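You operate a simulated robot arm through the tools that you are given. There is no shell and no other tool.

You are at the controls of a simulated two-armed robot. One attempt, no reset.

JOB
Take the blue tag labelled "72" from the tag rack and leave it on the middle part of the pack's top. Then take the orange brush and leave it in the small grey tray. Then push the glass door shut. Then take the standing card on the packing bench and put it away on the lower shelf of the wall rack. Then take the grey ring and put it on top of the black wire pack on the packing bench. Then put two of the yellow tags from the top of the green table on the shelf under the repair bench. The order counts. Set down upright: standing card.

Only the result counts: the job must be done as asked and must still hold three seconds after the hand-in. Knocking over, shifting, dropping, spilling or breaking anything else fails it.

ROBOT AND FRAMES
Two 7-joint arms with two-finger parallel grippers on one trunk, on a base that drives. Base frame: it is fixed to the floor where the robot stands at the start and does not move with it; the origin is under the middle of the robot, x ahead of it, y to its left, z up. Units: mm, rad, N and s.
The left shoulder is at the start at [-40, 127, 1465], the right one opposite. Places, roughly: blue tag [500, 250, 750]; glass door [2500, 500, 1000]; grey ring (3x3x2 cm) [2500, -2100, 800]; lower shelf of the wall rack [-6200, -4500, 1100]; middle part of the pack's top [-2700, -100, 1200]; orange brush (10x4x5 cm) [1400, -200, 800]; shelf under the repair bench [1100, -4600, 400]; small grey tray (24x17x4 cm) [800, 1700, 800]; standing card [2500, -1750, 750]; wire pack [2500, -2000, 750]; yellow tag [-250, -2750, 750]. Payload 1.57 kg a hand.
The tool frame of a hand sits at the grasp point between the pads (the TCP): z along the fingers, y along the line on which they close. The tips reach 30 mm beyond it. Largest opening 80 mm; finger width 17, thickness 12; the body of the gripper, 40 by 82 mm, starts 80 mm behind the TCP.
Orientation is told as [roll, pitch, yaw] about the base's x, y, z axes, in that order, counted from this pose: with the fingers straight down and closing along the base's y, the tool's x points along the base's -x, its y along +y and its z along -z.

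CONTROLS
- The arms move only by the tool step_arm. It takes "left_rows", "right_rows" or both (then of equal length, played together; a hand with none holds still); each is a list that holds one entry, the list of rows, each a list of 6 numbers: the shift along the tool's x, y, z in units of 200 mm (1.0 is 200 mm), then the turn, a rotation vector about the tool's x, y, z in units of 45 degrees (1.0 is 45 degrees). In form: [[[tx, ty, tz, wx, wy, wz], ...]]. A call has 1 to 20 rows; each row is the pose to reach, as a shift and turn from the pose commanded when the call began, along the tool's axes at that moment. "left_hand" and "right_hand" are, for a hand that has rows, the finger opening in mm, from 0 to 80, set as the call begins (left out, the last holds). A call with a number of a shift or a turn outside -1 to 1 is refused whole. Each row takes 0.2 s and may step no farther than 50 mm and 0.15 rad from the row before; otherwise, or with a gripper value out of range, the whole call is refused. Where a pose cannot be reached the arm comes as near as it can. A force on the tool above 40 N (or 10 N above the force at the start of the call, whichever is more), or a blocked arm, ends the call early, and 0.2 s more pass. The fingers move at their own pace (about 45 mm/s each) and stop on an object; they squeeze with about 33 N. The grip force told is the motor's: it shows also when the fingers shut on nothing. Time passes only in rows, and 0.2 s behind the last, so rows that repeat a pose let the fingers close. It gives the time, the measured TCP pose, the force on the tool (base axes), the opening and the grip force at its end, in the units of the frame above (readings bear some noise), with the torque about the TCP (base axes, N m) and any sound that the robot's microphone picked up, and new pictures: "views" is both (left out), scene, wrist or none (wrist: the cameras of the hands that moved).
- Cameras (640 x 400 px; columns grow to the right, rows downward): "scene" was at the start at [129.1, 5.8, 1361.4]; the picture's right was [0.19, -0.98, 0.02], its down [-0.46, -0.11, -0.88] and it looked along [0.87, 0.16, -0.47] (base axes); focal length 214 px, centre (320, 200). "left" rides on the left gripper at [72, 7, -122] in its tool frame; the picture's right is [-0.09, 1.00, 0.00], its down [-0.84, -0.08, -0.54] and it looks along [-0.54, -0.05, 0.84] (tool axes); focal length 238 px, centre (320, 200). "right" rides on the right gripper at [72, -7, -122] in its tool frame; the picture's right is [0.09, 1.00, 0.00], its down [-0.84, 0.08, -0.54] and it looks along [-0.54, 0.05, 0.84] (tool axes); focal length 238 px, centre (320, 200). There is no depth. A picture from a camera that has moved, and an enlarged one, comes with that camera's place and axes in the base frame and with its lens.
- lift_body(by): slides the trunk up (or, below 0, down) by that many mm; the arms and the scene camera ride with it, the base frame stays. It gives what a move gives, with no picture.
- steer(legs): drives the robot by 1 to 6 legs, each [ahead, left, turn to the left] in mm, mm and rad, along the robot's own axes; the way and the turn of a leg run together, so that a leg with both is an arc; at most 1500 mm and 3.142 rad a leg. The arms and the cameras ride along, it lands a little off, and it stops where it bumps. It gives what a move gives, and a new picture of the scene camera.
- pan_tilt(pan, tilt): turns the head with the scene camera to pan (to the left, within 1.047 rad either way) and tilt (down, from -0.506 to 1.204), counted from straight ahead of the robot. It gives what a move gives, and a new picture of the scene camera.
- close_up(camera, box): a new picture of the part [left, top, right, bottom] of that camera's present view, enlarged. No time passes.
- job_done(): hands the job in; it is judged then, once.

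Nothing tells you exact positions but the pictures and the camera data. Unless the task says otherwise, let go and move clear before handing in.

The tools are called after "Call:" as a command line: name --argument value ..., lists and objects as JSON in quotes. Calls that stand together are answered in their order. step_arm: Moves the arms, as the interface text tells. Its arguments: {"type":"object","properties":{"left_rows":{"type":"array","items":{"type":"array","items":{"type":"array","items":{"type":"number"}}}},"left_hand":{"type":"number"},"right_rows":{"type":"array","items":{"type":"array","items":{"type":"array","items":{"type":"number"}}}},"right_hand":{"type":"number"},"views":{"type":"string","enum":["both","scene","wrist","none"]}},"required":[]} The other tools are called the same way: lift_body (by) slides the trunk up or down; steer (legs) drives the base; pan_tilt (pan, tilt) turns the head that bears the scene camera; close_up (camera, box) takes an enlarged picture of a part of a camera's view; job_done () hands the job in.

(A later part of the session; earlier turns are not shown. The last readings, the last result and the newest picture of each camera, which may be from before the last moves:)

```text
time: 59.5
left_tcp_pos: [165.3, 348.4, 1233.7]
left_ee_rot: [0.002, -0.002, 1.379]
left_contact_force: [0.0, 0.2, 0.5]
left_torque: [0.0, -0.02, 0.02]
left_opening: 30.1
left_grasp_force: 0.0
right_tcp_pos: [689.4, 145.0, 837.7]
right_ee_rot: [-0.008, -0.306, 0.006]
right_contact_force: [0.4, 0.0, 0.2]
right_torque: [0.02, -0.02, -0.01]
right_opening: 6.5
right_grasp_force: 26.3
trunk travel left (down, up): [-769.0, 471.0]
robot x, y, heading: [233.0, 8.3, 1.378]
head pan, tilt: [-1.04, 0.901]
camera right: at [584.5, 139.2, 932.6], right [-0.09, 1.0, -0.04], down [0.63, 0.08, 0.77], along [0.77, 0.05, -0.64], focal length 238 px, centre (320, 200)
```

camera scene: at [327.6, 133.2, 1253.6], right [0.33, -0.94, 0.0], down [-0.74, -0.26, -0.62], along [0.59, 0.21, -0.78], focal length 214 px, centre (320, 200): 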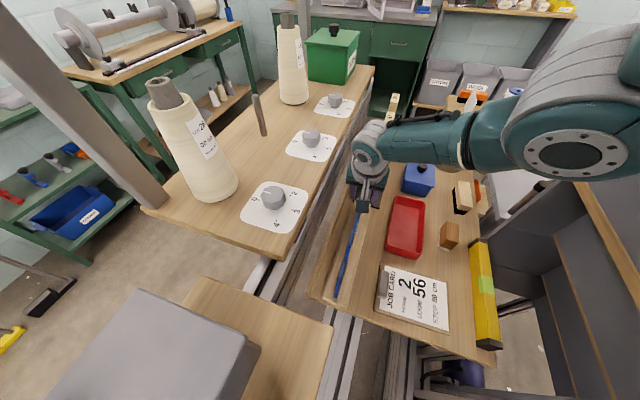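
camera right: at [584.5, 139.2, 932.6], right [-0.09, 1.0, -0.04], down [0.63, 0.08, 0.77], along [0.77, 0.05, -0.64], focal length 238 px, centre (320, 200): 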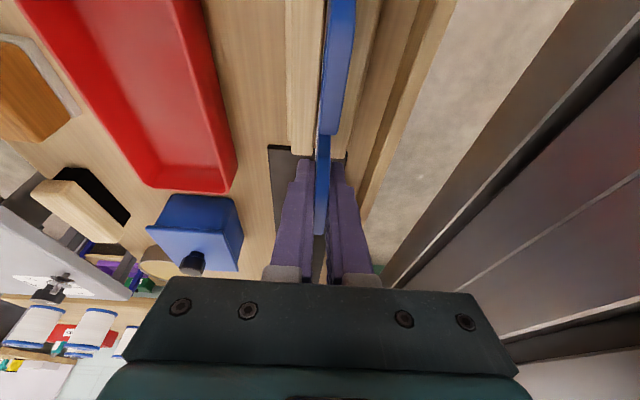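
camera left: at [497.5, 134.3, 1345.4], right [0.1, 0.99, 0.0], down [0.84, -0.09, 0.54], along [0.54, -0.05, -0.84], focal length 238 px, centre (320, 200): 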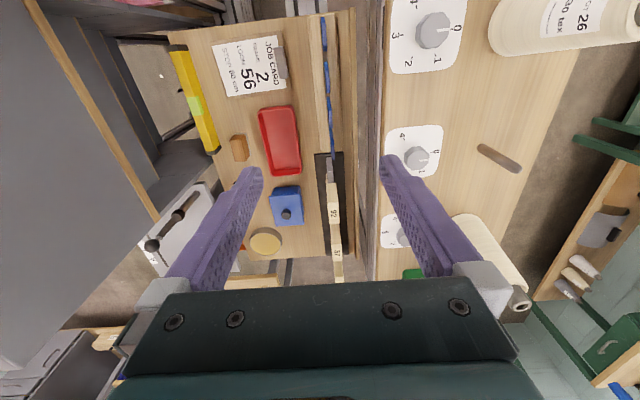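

The tag is gripped (6.5 mm thick). Lifting it straight up out of its slot.

Call:
step_arm --right_rows '[[[-0.015, 0, -0.048, 0, 0, 0], [-0.03, 0, -0.095, 0, 0, 0], [-0.06, 0, -0.19, 0, 0, 0], [-0.09, 0, -0.286, 0, 0, 0], [-0.12, 0, -0.38, 0, 0, 0], [-0.15, 0, -0.476, 0, 0, 0], [-0.18, 0, -0.57, 0, 0, 0], [-0.21, 0, -0.667, 0, 0, 0], [-0.241, 0, -0.763, 0, 0, 0]]]' --views "both"

```text
time: 61.5
left_tcp_pos: [165.0, 348.7, 1232.7]
left_ee_rot: [0.003, -0.002, 1.378]
left_contact_force: [0.6, -0.4, 0.2]
left_torque: [0.02, 0.01, -0.01]
left_opening: 30.1
left_grasp_force: 0.0
right_tcp_pos: [689.0, 146.3, 999.3]
right_ee_rot: [-0.008, -0.305, 0.006]
right_contact_force: [-0.1, -0.2, -0.6]
right_torque: [0.02, 0.0, -0.01]
right_opening: 6.3
right_grasp_force: 25.9
trunk travel left (down, up): [-769.0, 471.0]
robot x, y, heading: [236.6, 9.4, 1.381]
head pan, tilt: [-1.04, 0.901]
camera scene: at [327.6, 133.3, 1253.6], right [0.33, -0.94, 0.0], down [-0.74, -0.26, -0.62], along [0.59, 0.21, -0.78], focal length 214 px, centre (320, 200)
camera right: at [584.0, 140.5, 1094.2], right [-0.09, 1.0, -0.04], down [0.63, 0.08, 0.77], along [0.77, 0.05, -0.64], focal length 238 px, centre (320, 200)
```

scene: 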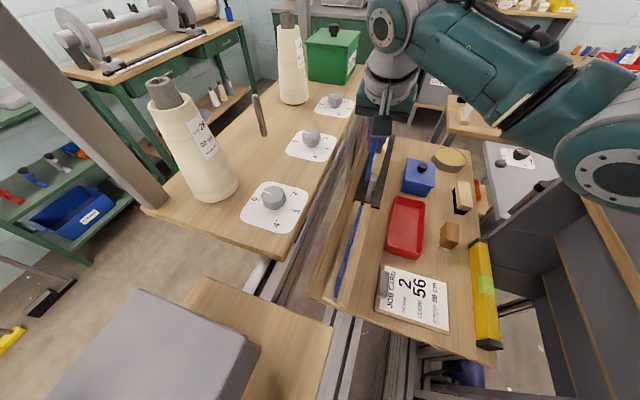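
right: 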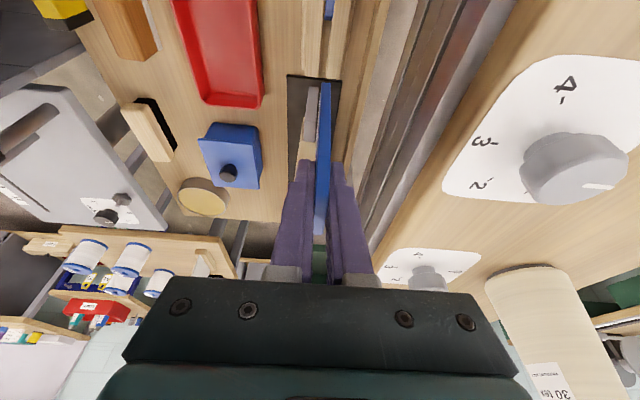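

Tag 72 is out of its slot. I'll raise the trunk and bring the right hand back in front of the robot before driving.

Call:
lift_body --by 200

Call:
step_arm --right_rows '[[[0.1, 0.03, 0, 0, 0.13, -0.06], [0.25, 0.06, 0, 0, 0.26, -0.12], [0.4, 0.1, 0, 0, 0.39, -0.18], [0.55, 0.14, 0, 0, 0.39, -0.34], [0.7, 0.18, 0, 0, 0.39, -0.5], [0.85, 0.22, 0, 0, 0.39, -0.65], [1.0, 0.26, 0, 0, 0.39, -0.8]]]' --views "both"

```text
time: 63.7
left_tcp_pos: [164.9, 347.6, 1433.2]
left_ee_rot: [0.002, 0.002, 1.38]
left_contact_force: [1.0, 0.1, 0.3]
left_torque: [0.02, -0.01, 0.0]
left_opening: 29.9
left_grasp_force: 0.0
right_tcp_pos: [688.4, 144.3, 1197.9]
right_ee_rot: [-0.011, -0.305, 0.005]
right_contact_force: [0.9, 0.2, 0.5]
right_torque: [-0.01, 0.01, 0.03]
right_opening: 6.3
right_grasp_force: 26.3
trunk travel left (down, up): [-969.0, 271.0]
robot x, y, heading: [233.8, 7.1, 1.381]
head pan, tilt: [-1.04, 0.901]
```

```text
time: 65.3
left_tcp_pos: [164.4, 347.7, 1433.4]
left_ee_rot: [0.004, 0.002, 1.378]
left_contact_force: [0.4, -0.9, 0.5]
left_torque: [0.0, -0.01, -0.02]
left_opening: 30.0
left_grasp_force: 0.0
right_tcp_pos: [497.1, 196.0, 1139.9]
right_ee_rot: [-0.095, 0.045, 0.62]
right_contact_force: [-0.4, -0.7, -0.3]
right_torque: [0.01, 0.01, 0.01]
right_opening: 6.2
right_grasp_force: 26.2
trunk travel left (down, up): [-969.0, 271.0]
robot x, y, heading: [237.7, 2.2, 1.38]
head pan, tilt: [-1.04, 0.901]
camera scene: at [327.0, 131.2, 1453.1], right [0.33, -0.94, 0.0], down [-0.74, -0.26, -0.62], along [0.59, 0.21, -0.78], focal length 214 px, centre (320, 200)
camera right: at [440.8, 160.9, 1263.7], right [-0.66, 0.75, -0.09], down [0.62, 0.6, 0.49], along [0.42, 0.27, -0.86], focal length 238 px, centre (320, 200)
```

scene: 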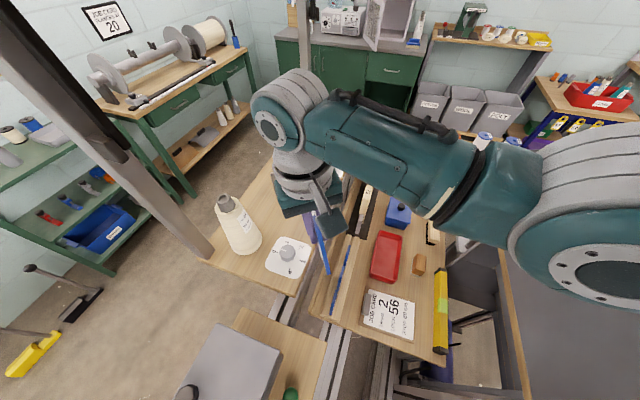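
right: 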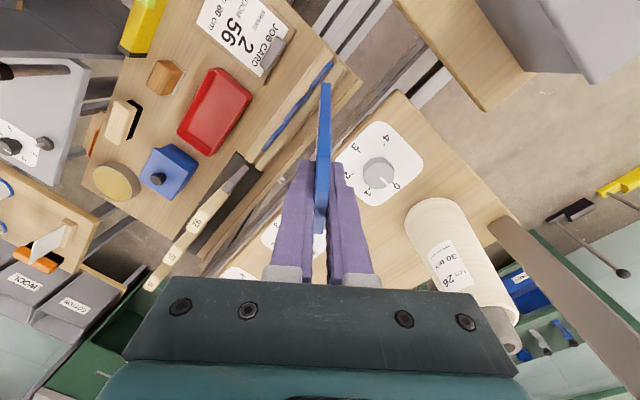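

Call:
step_arm --right_rows '[[[0.06, 0.08, -0.1, -0.01, -0.015, -0.12], [0.12, 0.17, -0.2, -0.02, -0.03, -0.24], [0.18, 0.25, -0.3, -0.03, -0.045, -0.36], [0.24, 0.33, -0.4, -0.035, -0.06, -0.48], [0.3, 0.42, -0.5, -0.04, -0.075, -0.6], [0.36, 0.5, -0.6, -0.05, -0.09, -0.72], [0.42, 0.59, -0.7, -0.06, -0.105, -0.85], [0.47, 0.67, -0.75, -0.065, -0.117, -0.97]]]' --views "both"

```text
time: 67.3
left_tcp_pos: [164.7, 346.9, 1432.2]
left_ee_rot: [0.003, 0.003, 1.379]
left_contact_force: [0.1, 0.1, -0.3]
left_torque: [-0.02, 0.01, -0.02]
left_opening: 30.0
left_grasp_force: 0.1
right_tcp_pos: [386.9, 264.7, 1231.2]
right_ee_rot: [-0.143, -0.01, 1.368]
right_contact_force: [-0.2, 1.1, -0.4]
right_torque: [0.01, 0.01, 0.02]
right_opening: 6.3
right_grasp_force: 26.3
right hand out of reach, approached as far as the arm can: row 6, 7, 8
trunk travel left (down, up): [-969.0, 271.0]
robot x, y, heading: [232.9, 7.7, 1.38]
head pan, tilt: [-1.04, 0.901]
stopped in row 8 (right hand): the arm was blocked; the commanded pose is now the measured one
camera scene: at [327.0, 131.2, 1453.1], right [0.33, -0.94, 0.0], down [-0.74, -0.26, -0.62], along [0.59, 0.21, -0.78], focal length 214 px, centre (320, 200)
camera right: at [362.3, 196.7, 1352.6], right [-0.98, 0.11, -0.14], down [0.02, 0.85, 0.53], along [0.18, 0.52, -0.83], focal length 238 px, centre (320, 200)
```

scene: 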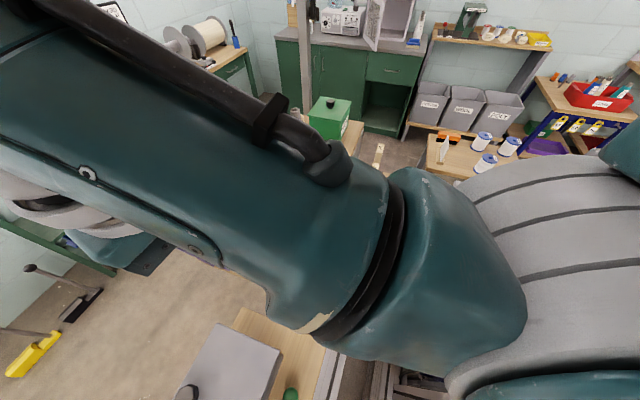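
right: 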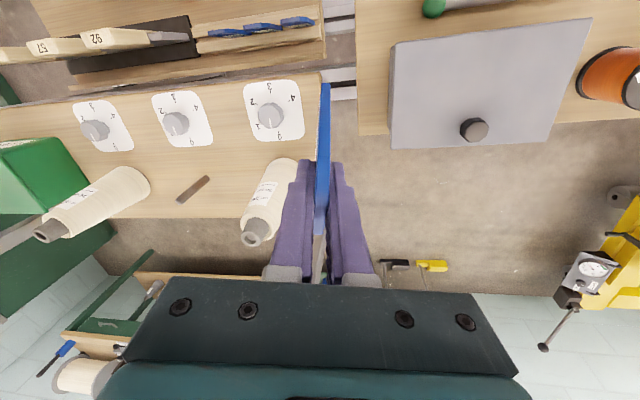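

Call:
step_arm --right_rows '[[[-0.1, 0, 0.05, 0, 0, 0], [-0.2, 0, 0.1, 0, 0, 0], [-0.3, 0, 0.15, 0, 0, 0]]]' --views "none"

Call:
pan_tilt --pan 0.6 --tilt 0.7

```text
time: 68.1
left_tcp_pos: [164.5, 346.8, 1432.9]
left_ee_rot: [0.003, 0.002, 1.379]
left_contact_force: [0.2, -0.4, 0.3]
left_torque: [0.02, 0.0, -0.01]
left_opening: 29.9
left_grasp_force: 0.0
right_tcp_pos: [397.8, 325.3, 1202.4]
right_ee_rot: [-0.133, -0.005, 1.369]
right_contact_force: [0.2, 0.0, -0.3]
right_torque: [0.0, 0.02, -0.01]
right_opening: 6.2
right_grasp_force: 25.8
trunk travel left (down, up): [-969.0, 271.0]
robot x, y, heading: [239.3, 7.7, 1.382]
head pan, tilt: [-1.04, 0.901]
```

```text
time: 69.8
left_tcp_pos: [164.3, 347.6, 1433.9]
left_ee_rot: [0.003, 0.002, 1.377]
left_contact_force: [-0.1, 0.0, 0.3]
left_torque: [-0.01, -0.01, 0.02]
left_opening: 30.0
left_grasp_force: 0.1
right_tcp_pos: [399.7, 323.7, 1202.5]
right_ee_rot: [-0.131, -0.008, 1.371]
right_contact_force: [0.3, -0.3, -1.5]
right_torque: [0.03, -0.01, 0.0]
right_opening: 6.3
right_grasp_force: 26.6
trunk travel left (down, up): [-969.0, 271.0]
robot x, y, heading: [235.8, 5.1, 1.38]
head pan, tilt: [0.6, 0.7]
camera scene: at [221.9, 183.9, 1469.3], right [0.92, 0.4, 0.0], down [0.26, -0.59, -0.76], along [-0.3, 0.7, -0.64], focal length 214 px, centre (320, 200)
```

scene: 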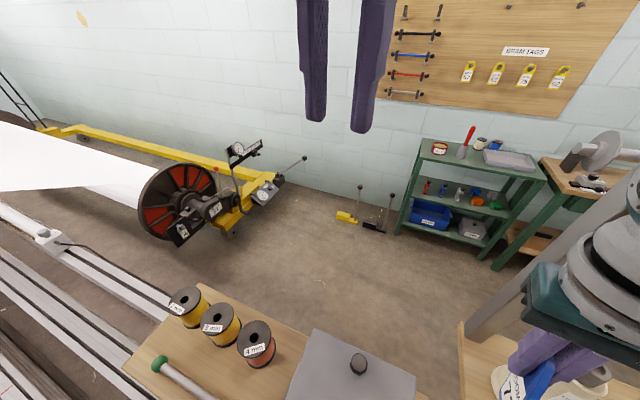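

Call:
lift_body --by 70

Call:
steer --legs '[[0, 0, 0.88], [0, 0, 0.88]]'

Call:
pan_tilt --pan 0.0 --tilt 0.6

Call:
pan_tilt --pan 0.9 --tilt 0.6

```text
time: 70.8
left_tcp_pos: [164.5, 347.2, 1502.3]
left_ee_rot: [0.003, 0.003, 1.38]
left_contact_force: [-0.3, -0.6, -0.1]
left_torque: [0.03, 0.0, -0.01]
left_opening: 29.8
left_grasp_force: 0.0
right_tcp_pos: [398.3, 323.8, 1273.1]
right_ee_rot: [-0.133, -0.009, 1.369]
right_contact_force: [-0.5, 0.5, 0.5]
right_torque: [-0.04, 0.01, -0.02]
right_opening: 6.6
right_grasp_force: 26.3
trunk travel left (down, up): [-1039.0, 201.0]
robot x, y, heading: [239.2, 5.4, 1.384]
head pan, tilt: [0.6, 0.7]
```

```text
time: 75.7
left_tcp_pos: [-88.8, -118.1, 1501.9]
left_ee_rot: [0.003, 0.003, 3.111]
left_contact_force: [0.6, -0.2, 0.5]
left_torque: [0.01, -0.04, 0.01]
left_opening: 30.0
left_grasp_force: 0.0
right_tcp_pos: [-102.3, 117.1, 1274.0]
right_ee_rot: [-0.132, -0.01, 3.099]
right_contact_force: [-0.5, -0.5, 0.0]
right_torque: [0.01, -0.04, 0.03]
right_opening: 6.2
right_grasp_force: 25.8
trunk travel left (down, up): [-1039.0, 201.0]
robot x, y, heading: [236.8, 5.9, 3.113]
head pan, tilt: [0.6, 0.7]
camera scene: at [65.7, -35.0, 1539.3], right [-0.54, 0.84, 0.0], down [0.54, 0.35, -0.76], along [-0.64, -0.41, -0.64], focal length 214 px, centre (320, 200)
```

scene: 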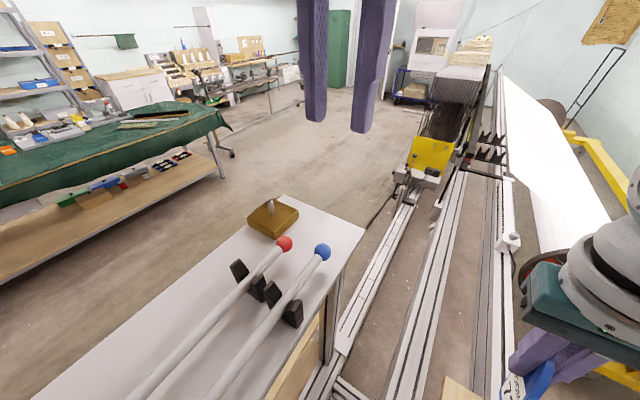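

```text
time: 76.7
left_tcp_pos: [-88.3, -118.0, 1501.6]
left_ee_rot: [0.003, 0.002, 3.11]
left_contact_force: [0.6, 0.2, 0.0]
left_torque: [-0.02, 0.0, 0.0]
left_opening: 30.1
left_grasp_force: 0.1
right_tcp_pos: [-103.4, 116.5, 1272.8]
right_ee_rot: [-0.131, -0.01, 3.099]
right_contact_force: [-0.2, 0.1, -0.4]
right_torque: [0.0, 0.0, -0.02]
right_opening: 6.3
right_grasp_force: 25.9
trunk travel left (down, up): [-1039.0, 201.0]
robot x, y, heading: [237.6, 6.7, 3.109]
head pan, tilt: [0.0, 0.6]
camera scene: at [48.8, 13.5, 1547.9], right [0.03, 1.0, 0.0], down [0.56, -0.02, -0.82], along [-0.82, 0.02, -0.57], focal length 214 px, centre (320, 200)
```

scene: 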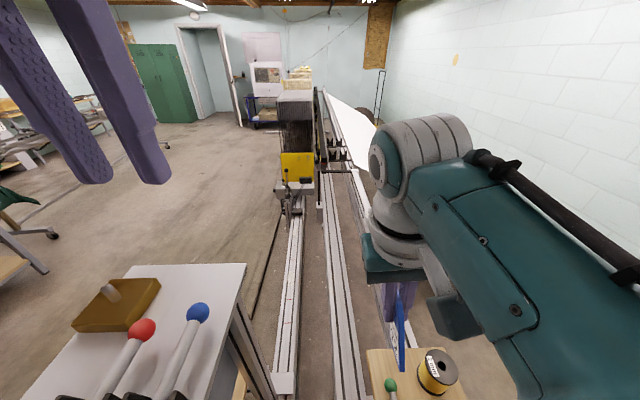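

```text
time: 77.9
left_tcp_pos: [-89.2, -117.5, 1502.9]
left_ee_rot: [0.004, 0.003, 3.11]
left_contact_force: [0.0, -0.3, 0.6]
left_torque: [-0.01, -0.03, 0.01]
left_opening: 30.0
left_grasp_force: 0.1
right_tcp_pos: [-103.2, 116.7, 1272.9]
right_ee_rot: [-0.133, -0.01, 3.1]
right_contact_force: [-0.6, -0.8, 0.3]
right_torque: [0.0, 0.0, -0.01]
right_opening: 6.1
right_grasp_force: 26.2
trunk travel left (down, up): [-1039.0, 201.0]
robot x, y, heading: [234.5, 9.1, 3.11]
head pan, tilt: [0.901, 0.6]
camera scene: at [80.2, -56.6, 1547.9], right [-0.76, 0.64, 0.0], down [0.36, 0.43, -0.83], along [-0.53, -0.63, -0.56], focal length 214 px, centre (320, 200)
```

scene: 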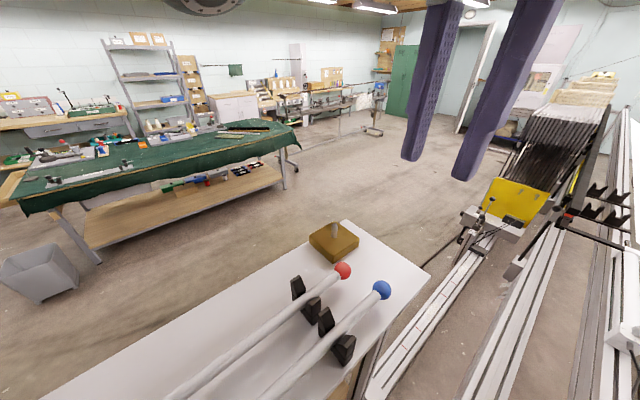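

I now face -x and see the machine with the pack ahead at the far end of the rails. Let me zoom in on it.

Call:
pan_tilt --pan 0.1 --tilt 0.35

Call:
close_up --camera "scene" --box '[250, 60, 410, 260]'

```text
time: 79.0
left_tcp_pos: [-88.4, -118.7, 1501.4]
left_ee_rot: [0.004, 0.001, 3.109]
left_contact_force: [0.6, -0.2, 0.7]
left_torque: [0.01, 0.0, -0.03]
left_opening: 30.2
left_grasp_force: 0.0
right_tcp_pos: [-103.0, 117.8, 1273.7]
right_ee_rot: [-0.133, -0.009, 3.098]
right_contact_force: [0.6, 0.1, -1.0]
right_torque: [0.02, 0.0, 0.02]
right_opening: 6.2
right_grasp_force: 26.4
trunk travel left (down, up): [-1039.0, 201.0]
robot x, y, heading: [235.7, 8.0, 3.113]
head pan, tilt: [0.099, 0.351]
camera scene: at [44.3, 4.4, 1570.7], right [-0.07, 1.0, 0.0], down [0.34, 0.02, -0.94], along [-0.94, -0.07, -0.34], focal length 214 px, centre (320, 200)
```

scene: 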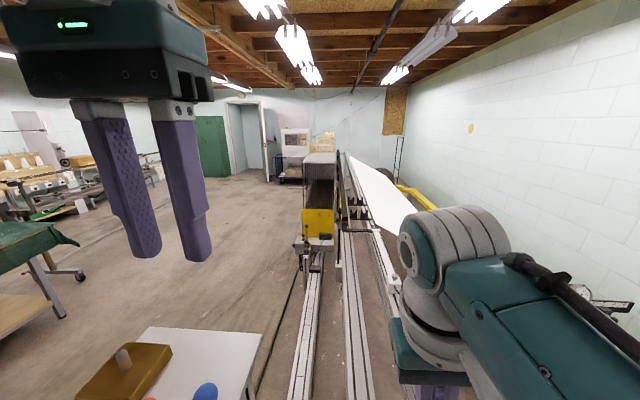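

```text
2.00 times, centred on (330, 160) of scene
camera zoom: at [44.3, 4.4, 1570.7], right [-0.07, 1.0, 0.0], down [0.34, 0.02, -0.94], along [-0.94, -0.07, -0.34], focal length 429 px, centre (300, 280)
```

zoom: 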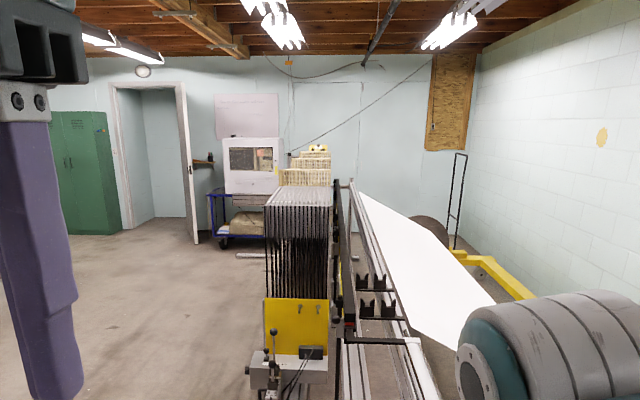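

Call:
steer --legs '[[1200, 0, 0]]'

Call:
close_up --camera "scene" --box '[230, 80, 430, 280]'

Call:
pan_tilt --pan -0.3 --tilt 0.9

```text
time: 85.2
left_tcp_pos: [-1297.1, -86.2, 1502.5]
left_ee_rot: [0.004, 0.002, 3.115]
left_contact_force: [0.5, -0.2, 0.0]
left_torque: [0.0, 0.01, -0.01]
left_opening: 29.9
left_grasp_force: 0.1
right_tcp_pos: [-1313.6, 148.1, 1271.1]
right_ee_rot: [-0.134, -0.009, 3.104]
right_contact_force: [-0.2, -0.5, -0.6]
right_torque: [-0.02, 0.01, -0.02]
right_opening: 6.0
right_grasp_force: 25.8
trunk travel left (down, up): [-1039.0, 201.0]
robot x, y, heading: [-975.1, 41.0, 3.122]
head pan, tilt: [0.099, 0.351]
camera scene: at [-1164.3, 36.2, 1570.7], right [-0.07, 1.0, 0.0], down [0.34, 0.03, -0.94], along [-0.94, -0.07, -0.34], focal length 214 px, centre (320, 200)
```

scene: 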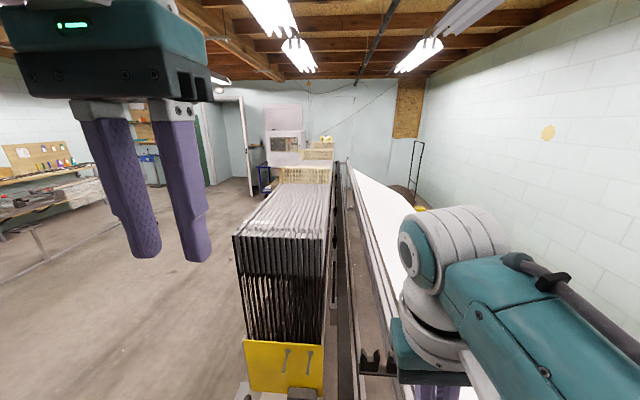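

```text
2.00 times, centred on (330, 180) of scene
camera zoom: at [-1164.3, 36.2, 1570.7], right [-0.07, 1.0, 0.0], down [0.34, 0.03, -0.94], along [-0.94, -0.07, -0.34], focal length 429 px, centre (300, 240)
```

zoom: 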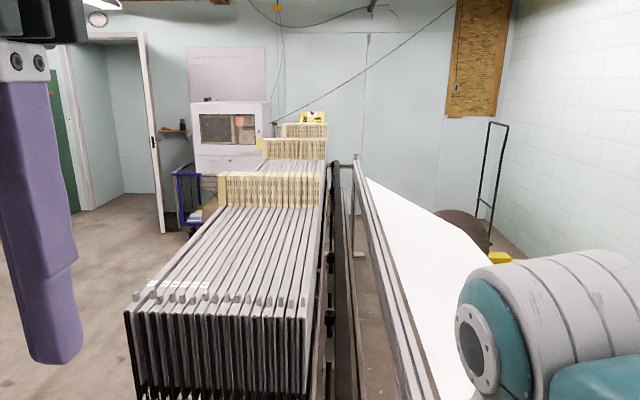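

```text
time: 86.1
left_tcp_pos: [-1296.9, -86.2, 1502.7]
left_ee_rot: [0.004, 0.001, 3.114]
left_contact_force: [0.9, 0.7, -0.2]
left_torque: [0.04, 0.0, 0.0]
left_opening: 30.1
left_grasp_force: 0.1
right_tcp_pos: [-1312.4, 148.7, 1273.4]
right_ee_rot: [-0.132, -0.007, 3.106]
right_contact_force: [-0.4, -0.1, 0.3]
right_torque: [0.01, 0.01, -0.04]
right_opening: 6.5
right_grasp_force: 26.4
trunk travel left (down, up): [-1039.0, 201.0]
robot x, y, heading: [-975.0, 43.1, 3.116]
head pan, tilt: [-0.3, 0.901]
camera scene: at [-1143.1, 67.2, 1523.2], right [0.32, 0.95, 0.0], down [0.74, -0.25, -0.62], along [-0.59, 0.2, -0.78], focal length 214 px, centre (320, 200)
```

scene: 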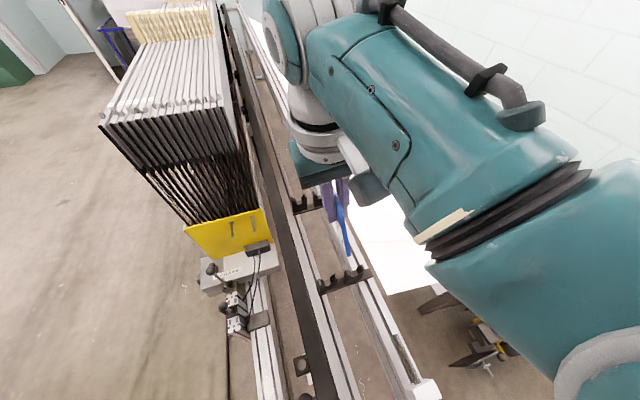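

The pack is a stack of long frames, with cream blocks dividing its top into parts. I'll check the free floor on my left before driving alongside the pack.

Call:
pan_tilt --pan 1.0 --tilt 0.8

Call:
pan_tilt --pan 0.5 --tilt 0.8

```text
time: 87.6
left_tcp_pos: [-1296.5, -87.4, 1502.9]
left_ee_rot: [0.003, 0.001, 3.117]
left_contact_force: [0.7, 0.0, -0.5]
left_torque: [-0.02, 0.03, -0.02]
left_opening: 30.1
left_grasp_force: 0.1
right_tcp_pos: [-1313.1, 147.8, 1272.8]
right_ee_rot: [-0.133, -0.009, 3.106]
right_contact_force: [-0.7, 0.3, 0.1]
right_torque: [-0.04, 0.0, 0.0]
right_opening: 6.2
right_grasp_force: 26.1
trunk travel left (down, up): [-1039.0, 201.0]
robot x, y, heading: [-974.6, 39.6, 3.115]
head pan, tilt: [1.0, 0.799]
camera scene: at [-1116.7, -23.6, 1531.0], right [-0.83, 0.56, 0.0], down [0.4, 0.59, -0.7], along [-0.39, -0.58, -0.72], focal length 214 px, centre (320, 200)
```

scene: 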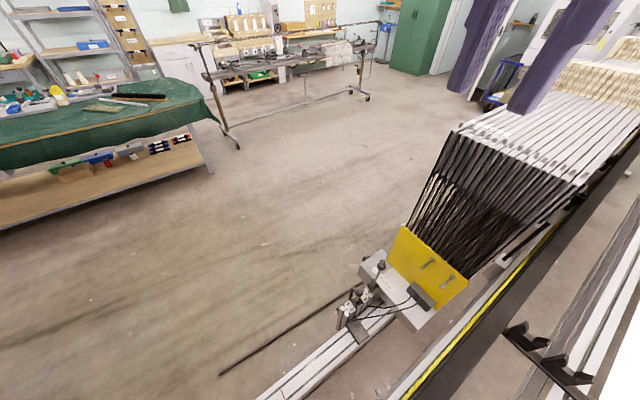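

```text
time: 88.5
left_tcp_pos: [-1296.7, -86.7, 1501.9]
left_ee_rot: [0.004, 0.002, 3.115]
left_contact_force: [0.4, 0.1, 0.1]
left_torque: [-0.03, 0.01, -0.02]
left_opening: 30.2
left_grasp_force: 0.0
right_tcp_pos: [-1312.8, 147.4, 1273.7]
right_ee_rot: [-0.134, -0.007, 3.105]
right_contact_force: [0.1, 0.1, -0.3]
right_torque: [0.02, -0.01, -0.03]
right_opening: 6.2
right_grasp_force: 25.9
trunk travel left (down, up): [-1039.0, 201.0]
robot x, y, heading: [-972.3, 43.2, 3.115]
head pan, tilt: [0.499, 0.799]
camera scene: at [-1143.2, 6.3, 1531.0], right [-0.46, 0.89, 0.0], down [0.64, 0.33, -0.7], along [-0.62, -0.32, -0.72], focal length 214 px, centre (320, 200)
```

scene: 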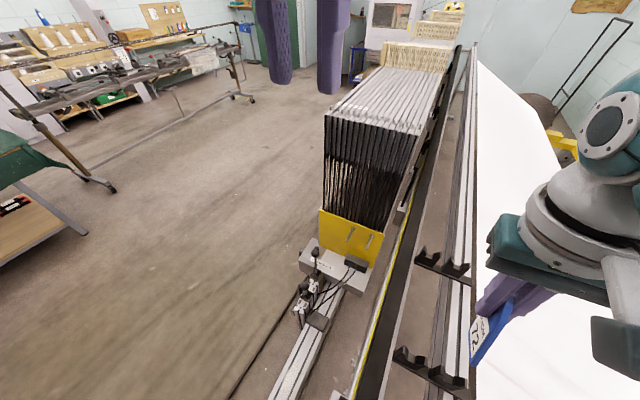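

Call:
steer --legs '[[0, 200, 0]]'

```text
time: 90.2
left_tcp_pos: [-1300.5, -289.2, 1502.1]
left_ee_rot: [0.004, 0.003, 3.119]
left_contact_force: [-0.1, 0.4, -0.2]
left_torque: [0.0, -0.05, 0.01]
left_opening: 30.3
left_grasp_force: 0.1
right_tcp_pos: [-1317.7, -54.4, 1272.4]
right_ee_rot: [-0.132, -0.009, 3.109]
right_contact_force: [0.4, 0.7, -0.8]
right_torque: [0.01, -0.02, -0.03]
right_opening: 6.3
right_grasp_force: 26.5
trunk travel left (down, up): [-1039.0, 201.0]
robot x, y, heading: [-973.7, -159.4, 3.117]
head pan, tilt: [0.499, 0.799]
camera scene: at [-1147.7, -195.6, 1531.0], right [-0.46, 0.89, 0.0], down [0.64, 0.33, -0.7], along [-0.62, -0.32, -0.72], focal length 214 px, centre (320, 200)
```

scene: 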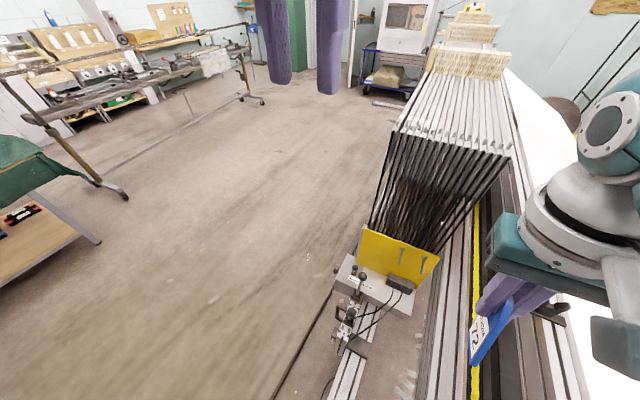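

Rails don't block the base. I'll move clear to the left, turn to face +y (toward the pack's side), and slide along to about x=-2600.

Call:
steer --legs '[[0, 640, 0], [0, 0, -1.55], [0, 850, 0], [0, 830, 0]]'

Call:
pan_tilt --pan 0.0 --tilt 0.5

```text
time: 105.6
left_tcp_pos: [-2793.2, -466.2, 1502.2]
left_ee_rot: [0.003, 0.001, 1.564]
left_contact_force: [-0.3, -0.6, 0.3]
left_torque: [0.03, 0.0, -0.01]
left_opening: 29.7
left_grasp_force: 0.1
right_tcp_pos: [-2558.6, -445.5, 1273.4]
right_ee_rot: [-0.133, -0.008, 1.557]
right_contact_force: [0.2, -0.6, -0.9]
right_torque: [-0.01, 0.01, -0.03]
right_opening: 6.0
right_grasp_force: 26.3
trunk travel left (down, up): [-1039.0, 201.0]
robot x, y, heading: [-2660.7, -787.2, 1.568]
head pan, tilt: [0.499, 0.799]
camera scene: at [-2696.4, -614.9, 1531.0], right [0.88, 0.48, 0.0], down [0.34, -0.63, -0.7], along [-0.33, 0.61, -0.72], focal length 214 px, centre (320, 200)
```

scene: 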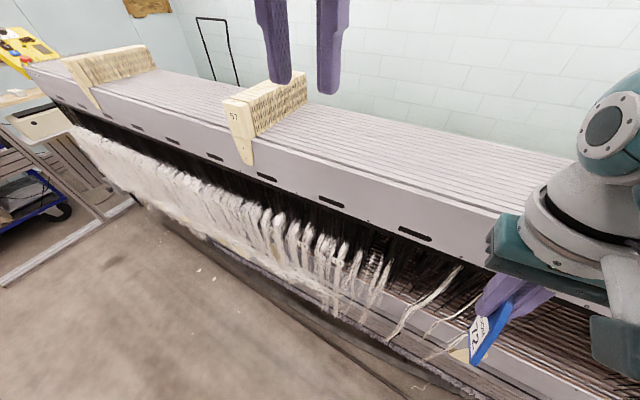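

```text
time: 106.6
left_tcp_pos: [-2792.6, -465.4, 1503.9]
left_ee_rot: [0.003, 0.004, 1.565]
left_contact_force: [0.1, 0.7, 0.1]
left_torque: [0.01, 0.0, 0.02]
left_opening: 29.8
left_grasp_force: 0.2
right_tcp_pos: [-2557.1, -445.0, 1273.5]
right_ee_rot: [-0.132, -0.008, 1.558]
right_contact_force: [0.4, 0.1, 0.0]
right_torque: [0.0, 0.0, 0.03]
right_opening: 6.3
right_grasp_force: 26.4
trunk travel left (down, up): [-1039.0, 201.0]
robot x, y, heading: [-2660.1, -787.8, 1.562]
head pan, tilt: [0.0, 0.499]
camera scene: at [-2657.9, -594.9, 1556.9], right [1.0, 0.0, 0.0], down [0.0, -0.48, -0.88], along [0.0, 0.88, -0.48], focal length 214 px, centre (320, 200)
```

scene: 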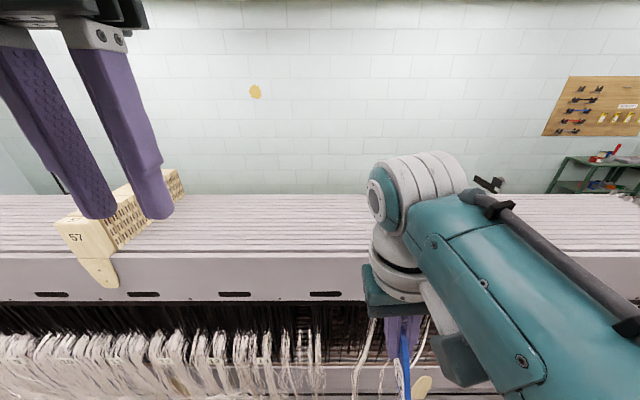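

Call:
pan_tilt --pan 0.9 --tilt 0.4

Call:
pan_tilt --pan -0.9 --tilt 0.5

```text
time: 107.8
left_tcp_pos: [-2792.0, -465.6, 1502.9]
left_ee_rot: [0.003, 0.004, 1.565]
left_contact_force: [-0.1, -0.6, -0.1]
left_torque: [0.01, 0.0, 0.01]
left_opening: 29.9
left_grasp_force: 0.1
right_tcp_pos: [-2558.0, -443.7, 1272.5]
right_ee_rot: [-0.133, -0.009, 1.557]
right_contact_force: [-0.6, -1.2, -0.9]
right_torque: [0.01, 0.0, -0.01]
right_opening: 6.2
right_grasp_force: 25.6
trunk travel left (down, up): [-1039.0, 201.0]
robot x, y, heading: [-2656.8, -786.3, 1.569]
head pan, tilt: [0.901, 0.4]
camera scene: at [-2730.4, -628.0, 1566.1], right [0.62, 0.78, 0.0], down [0.3, -0.24, -0.92], along [-0.72, 0.57, -0.39], focal length 214 px, centre (320, 200)
```

scene: 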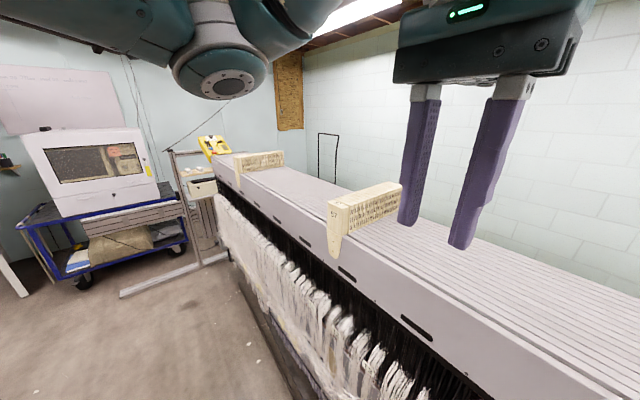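

```text
time: 109.6
left_tcp_pos: [-2792.2, -466.1, 1502.1]
left_ee_rot: [0.004, 0.003, 1.565]
left_contact_force: [0.0, -0.4, 0.6]
left_torque: [0.01, -0.04, 0.0]
left_opening: 30.0
left_grasp_force: 0.1
right_tcp_pos: [-2558.4, -444.1, 1272.0]
right_ee_rot: [-0.133, -0.01, 1.557]
right_contact_force: [-0.4, -0.2, 0.0]
right_torque: [-0.01, 0.0, 0.03]
right_opening: 6.1
right_grasp_force: 25.9
trunk travel left (down, up): [-1039.0, 201.0]
robot x, y, heading: [-2657.9, -787.3, 1.571]
head pan, tilt: [-0.901, 0.499]
camera scene: at [-2586.6, -629.5, 1557.0], right [0.62, -0.79, 0.0], down [-0.38, -0.3, -0.88], along [0.69, 0.54, -0.48], focal length 214 px, centre (320, 200)
```

scene: 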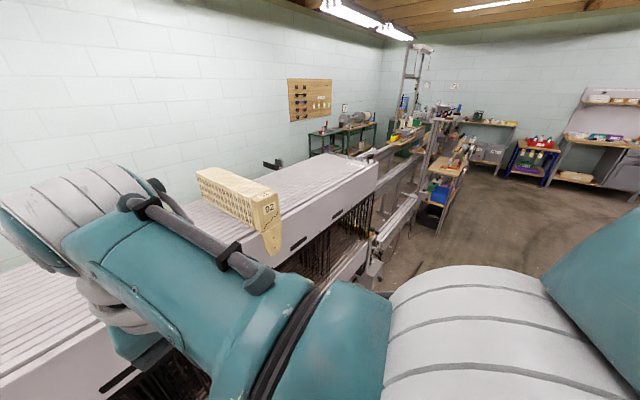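

The middle stretch lies between the comb at x≈-2270 and comb 57 at x≈-3140. Standing safely back, I'll rotate the right hand so the tag can be laid down nearly flat.

Call:
step_arm --right_rows '[[[0, 0, -0.1, -0.02, 0, 0.14], [0, 0, -0.2, -0.05, 0, 0.28], [0, 0, -0.3, -0.08, 0, 0.42], [0, 0, -0.4, -0.1, 0, 0.56], [0, 0, -0.4, -0.13, 0, 0.7], [0, 0, -0.4, -0.15, 0, 0.84], [0, 0, -0.4, -0.17, 0, 0.98]]]' --views "none"

```text
time: 111.4
left_tcp_pos: [-2793.0, -466.4, 1503.0]
left_ee_rot: [0.002, 0.004, 1.566]
left_contact_force: [-0.2, 0.4, 0.6]
left_torque: [-0.03, 0.03, 0.0]
left_opening: 29.6
left_grasp_force: 0.0
right_tcp_pos: [-2534.0, -433.6, 1345.5]
right_ee_rot: [-0.006, -0.109, 0.75]
right_contact_force: [0.1, 0.1, -0.4]
right_torque: [-0.03, -0.02, -0.01]
right_opening: 6.2
right_grasp_force: 26.8
right hand out of reach, approached as far as the arm can: row 4, 5, 6, 7
trunk travel left (down, up): [-1039.0, 201.0]
robot x, y, heading: [-2661.8, -788.2, 1.572]
head pan, tilt: [-0.901, 0.499]
stopped in row 7 (right hand): the arm was blocked; the commanded pose is now the measured one
```

Call:
pan_tilt --pan 0.3 --tilt 0.7

Call:
step_arm --right_rows '[[[-0.03, 0.03, 0.05, 0, 0, 0.14], [-0.06, 0.06, 0.1, 0, 0, 0.28], [-0.1, 0.1, 0.15, 0, 0, 0.42], [-0.1, 0.1, 0.2, 0, 0, 0.56], [-0.1, 0.1, 0.2, 0, 0, 0.7], [-0.1, 0.1, 0.2, 0, 0, 0.84], [-0.1, 0.1, 0.2, 0, 0, 0.98]]]' --views "both"

```text
time: 112.8
left_tcp_pos: [-2792.1, -465.9, 1502.1]
left_ee_rot: [0.003, 0.004, 1.566]
left_contact_force: [-0.1, 0.3, -0.2]
left_torque: [-0.03, -0.01, 0.0]
left_opening: 30.0
left_grasp_force: 0.1
right_tcp_pos: [-2534.8, -435.4, 1344.5]
right_ee_rot: [-0.009, -0.107, 0.752]
right_contact_force: [0.6, 0.5, -0.2]
right_torque: [-0.06, 0.0, 0.01]
right_opening: 6.4
right_grasp_force: 26.0
trunk travel left (down, up): [-1039.0, 201.0]
robot x, y, heading: [-2661.5, -788.4, 1.568]
head pan, tilt: [0.3, 0.7]
camera scene: at [-2682.9, -604.6, 1539.3], right [0.96, 0.29, 0.0], down [0.19, -0.62, -0.77], along [-0.22, 0.73, -0.64], focal length 214 px, centre (320, 200)
```

scene: 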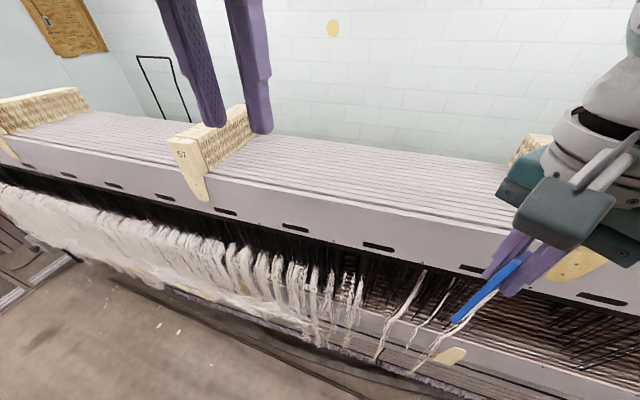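

```text
time: 114.4
left_tcp_pos: [-2793.0, -466.1, 1501.9]
left_ee_rot: [0.004, 0.004, 1.567]
left_contact_force: [0.0, -0.5, 0.2]
left_torque: [-0.01, -0.02, 0.0]
left_opening: 30.2
left_grasp_force: 0.1
right_tcp_pos: [-2511.7, -398.6, 1306.2]
right_ee_rot: [0.073, -0.111, -0.047]
right_contact_force: [1.2, 0.3, 0.7]
right_torque: [0.0, 0.01, 0.01]
right_opening: 6.3
right_grasp_force: 26.2
trunk travel left (down, up): [-1039.0, 201.0]
robot x, y, heading: [-2659.3, -786.0, 1.567]
head pan, tilt: [0.3, 0.7]
camera scene: at [-2682.9, -604.6, 1539.3], right [0.96, 0.29, 0.0], down [0.19, -0.62, -0.76], along [-0.22, 0.73, -0.64], focal length 214 px, centre (320, 200)
camera right: at [-2597.4, -411.7, 1418.2], right [-0.05, 1.0, 0.06], down [0.77, 0.0, 0.64], along [0.63, 0.08, -0.77], focal length 238 px, centre (320, 200)
```

scene: 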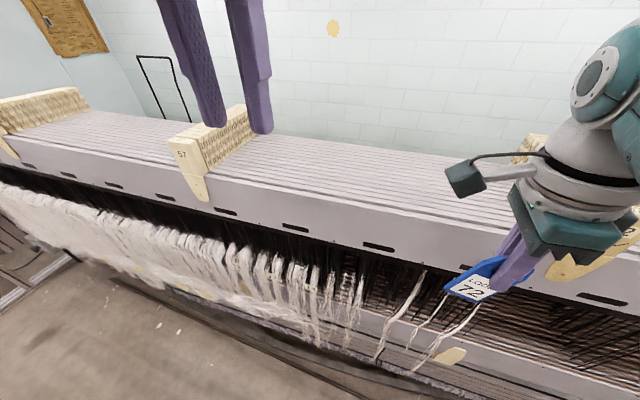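
right: 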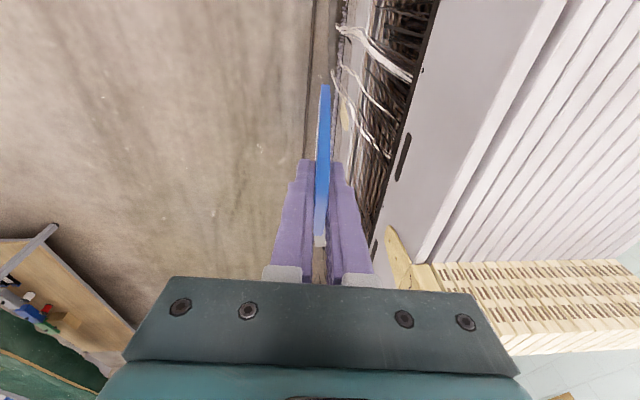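

The tag is visible and its orientation good. Now I'll pitch the hand forward to about 60° while extending it.

Call:
step_arm --right_rows '[[[0, 0.06, 0, -0.15, 0, 0], [0, 0.12, 0, -0.3, 0, 0], [0, 0.18, 0, -0.45, 0, 0], [0, 0.24, 0, -0.6, 0, 0], [0, 0.3, 0, -0.75, 0, 0], [0, 0.36, 0, -0.9, 0, 0]]]' --views "scene"

```text
time: 116.0
left_tcp_pos: [-2792.2, -468.5, 1500.2]
left_ee_rot: [0.005, 0.008, 1.566]
left_contact_force: [0.4, 0.8, 0.3]
left_torque: [-0.03, -0.04, 0.01]
left_opening: 30.1
left_grasp_force: 0.0
right_tcp_pos: [-2482.9, -334.8, 1303.8]
right_ee_rot: [0.758, -0.172, -0.051]
right_contact_force: [-5.3, -21.6, -3.7]
right_torque: [-1.58, 0.36, 0.0]
right_opening: 7.9
right_grasp_force: 27.1
trunk travel left (down, up): [-1039.0, 201.0]
robot x, y, heading: [-2656.8, -788.3, 1.57]
head pan, tilt: [0.3, 0.7]
stopped in row 6 (right hand): the arm was blocked; the commanded pose is now the measured one
camera scene: at [-2683.2, -606.7, 1538.5], right [0.96, 0.29, 0.0], down [0.19, -0.62, -0.76], along [-0.22, 0.73, -0.65], focal length 214 px, centre (320, 200)
```

scene: 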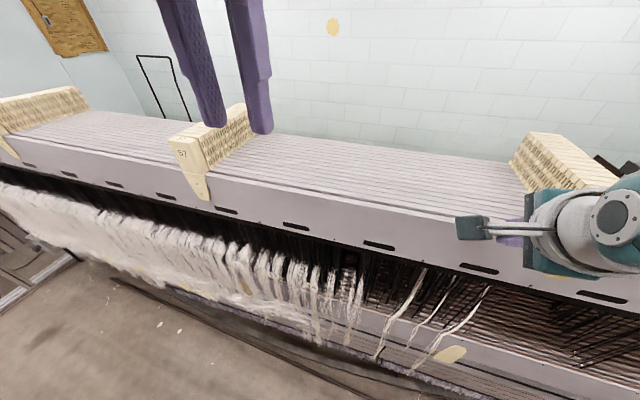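

The tag's tip touched the pack's side face; I'll back off with the base at once and check the grip.

Call:
steer --legs '[[-120, 0, 0]]'

Call:
step_arm --right_rows '[[[0, 0, -0.05, 0, 0, 0], [0, 0, -0.05, 0, 0, 0]]]' --views "both"

```text
time: 117.2
left_tcp_pos: [-2793.2, -587.2, 1502.8]
left_ee_rot: [0.004, 0.004, 1.567]
left_contact_force: [-0.3, -1.1, 1.0]
left_torque: [-0.01, -0.01, 0.02]
left_opening: 30.1
left_grasp_force: 0.1
right_tcp_pos: [-2483.8, -449.4, 1310.0]
right_ee_rot: [0.778, -0.175, -0.05]
right_contact_force: [0.1, 0.4, 0.2]
right_torque: [-0.02, 0.02, -0.02]
right_opening: 6.2
right_grasp_force: 25.6
trunk travel left (down, up): [-1039.0, 201.0]
robot x, y, heading: [-2656.0, -908.3, 1.572]
head pan, tilt: [0.3, 0.7]
camera scene: at [-2683.4, -725.8, 1539.3], right [0.96, 0.29, 0.0], down [0.19, -0.62, -0.76], along [-0.22, 0.73, -0.64], focal length 214 px, centre (320, 200)
```

scene: 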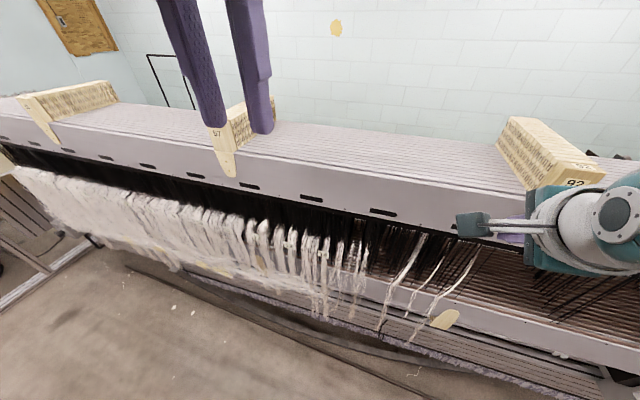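

```text
time: 117.8
left_tcp_pos: [-2793.4, -586.7, 1501.8]
left_ee_rot: [0.005, 0.005, 1.568]
left_contact_force: [-0.2, -0.3, 0.2]
left_torque: [-0.03, -0.02, -0.02]
left_opening: 30.1
left_grasp_force: 0.0
right_tcp_pos: [-2474.4, -455.1, 1319.9]
right_ee_rot: [0.786, -0.2, -0.059]
right_contact_force: [0.0, -0.3, -0.1]
right_torque: [-0.03, -0.01, -0.03]
right_opening: 6.1
right_grasp_force: 26.0
trunk travel left (down, up): [-1039.0, 201.0]
robot x, y, heading: [-2660.3, -907.6, 1.568]
head pan, tilt: [0.3, 0.7]
camera scene: at [-2683.4, -725.8, 1539.3], right [0.96, 0.29, 0.0], down [0.19, -0.62, -0.76], along [-0.22, 0.73, -0.64], focal length 214 px, centre (320, 200)
camera right: at [-2565.8, -540.4, 1385.0], right [-0.19, 0.72, 0.67], down [0.71, -0.37, 0.6], along [0.68, 0.59, -0.44], focal length 238 px, centre (320, 200)
```

scene: 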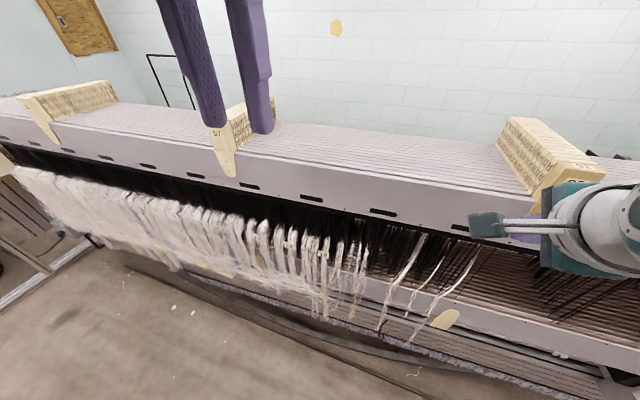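
right: 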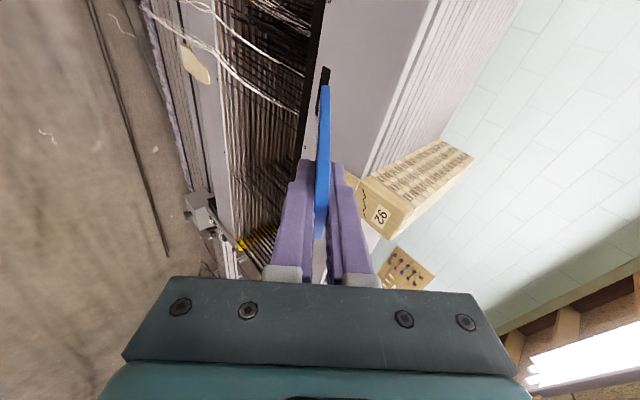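

The tag is still held. I'll level the hand sideways, raise the trunk, then slide left and forward so the tag is over the middle part.

Call:
step_arm --right_rows '[[[0, 0, 0, -0.11, 0.06, 0.06], [0, 0, 0, -0.22, 0.12, 0.12], [0, 0, 0, -0.33, 0.18, 0.18], [0, 0, 0, -0.33, 0.18, 0.18]]]' --views "none"

Call:
lift_body --by 80

Call:
steer --legs '[[0, 205, 0], [200, 0, 0]]'

Call:
close_up --camera "right" --box '[0, 0, 640, 400]'

```text
time: 118.8
left_tcp_pos: [-2792.0, -585.9, 1503.2]
left_ee_rot: [0.004, 0.005, 1.568]
left_contact_force: [0.1, 0.6, -0.3]
left_torque: [-0.04, 0.01, 0.0]
left_opening: 30.3
left_grasp_force: 0.1
right_tcp_pos: [-2483.5, -457.4, 1318.7]
right_ee_rot: [1.04, 0.017, -0.025]
right_contact_force: [0.6, -0.8, -0.3]
right_torque: [0.02, 0.0, 0.02]
right_opening: 6.2
right_grasp_force: 26.4
trunk travel left (down, up): [-1039.0, 201.0]
robot x, y, heading: [-2658.0, -907.8, 1.57]
head pan, tilt: [0.3, 0.7]
```

```text
time: 120.0
left_tcp_pos: [-2793.2, -586.9, 1583.4]
left_ee_rot: [0.004, 0.004, 1.569]
left_contact_force: [0.4, 0.0, -0.1]
left_torque: [0.01, 0.03, -0.02]
left_opening: 30.1
left_grasp_force: 0.0
right_tcp_pos: [-2483.4, -458.2, 1396.6]
right_ee_rot: [1.035, 0.014, -0.025]
right_contact_force: [-0.5, -0.1, -0.4]
right_torque: [0.01, 0.02, 0.01]
right_opening: 6.2
right_grasp_force: 26.1
trunk travel left (down, up): [-1119.0, 121.0]
robot x, y, heading: [-2657.2, -911.8, 1.568]
head pan, tilt: [0.3, 0.7]
```

```text
time: 122.8
left_tcp_pos: [-3005.8, -385.4, 1582.8]
left_ee_rot: [0.003, 0.005, 1.567]
left_contact_force: [-0.4, -0.3, -0.5]
left_torque: [0.01, 0.02, -0.01]
left_opening: 30.4
left_grasp_force: 0.0
right_tcp_pos: [-2694.8, -255.6, 1397.2]
right_ee_rot: [1.035, 0.013, -0.026]
right_contact_force: [-0.8, -0.3, -0.6]
right_torque: [0.02, 0.03, 0.0]
right_opening: 6.2
right_grasp_force: 26.2
trunk travel left (down, up): [-1119.0, 121.0]
robot x, y, heading: [-2872.0, -705.9, 1.571]
head pan, tilt: [0.3, 0.7]
camera scene: at [-2895.4, -524.0, 1619.3], right [0.96, 0.29, 0.0], down [0.19, -0.62, -0.76], along [-0.22, 0.73, -0.64], focal length 214 px, centre (320, 200)
```

scene: 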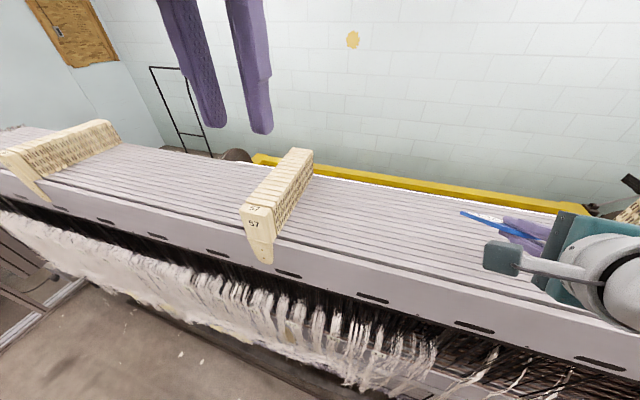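

```text
1.00 times, centred on (320, 200) of right (not enlarged: the box is as wide or as high as the picture)
camera zoom: at [-2768.8, -361.6, 1454.2], right [-0.07, 0.51, 0.86], down [0.83, -0.45, 0.33], along [0.55, 0.73, -0.39], focal length 238 px, centre (320, 200)
```

zoom: 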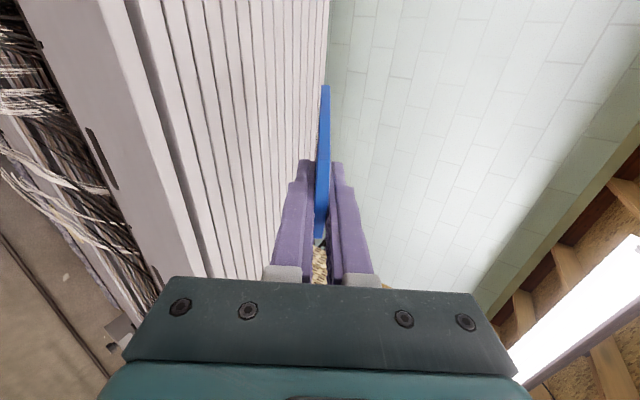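

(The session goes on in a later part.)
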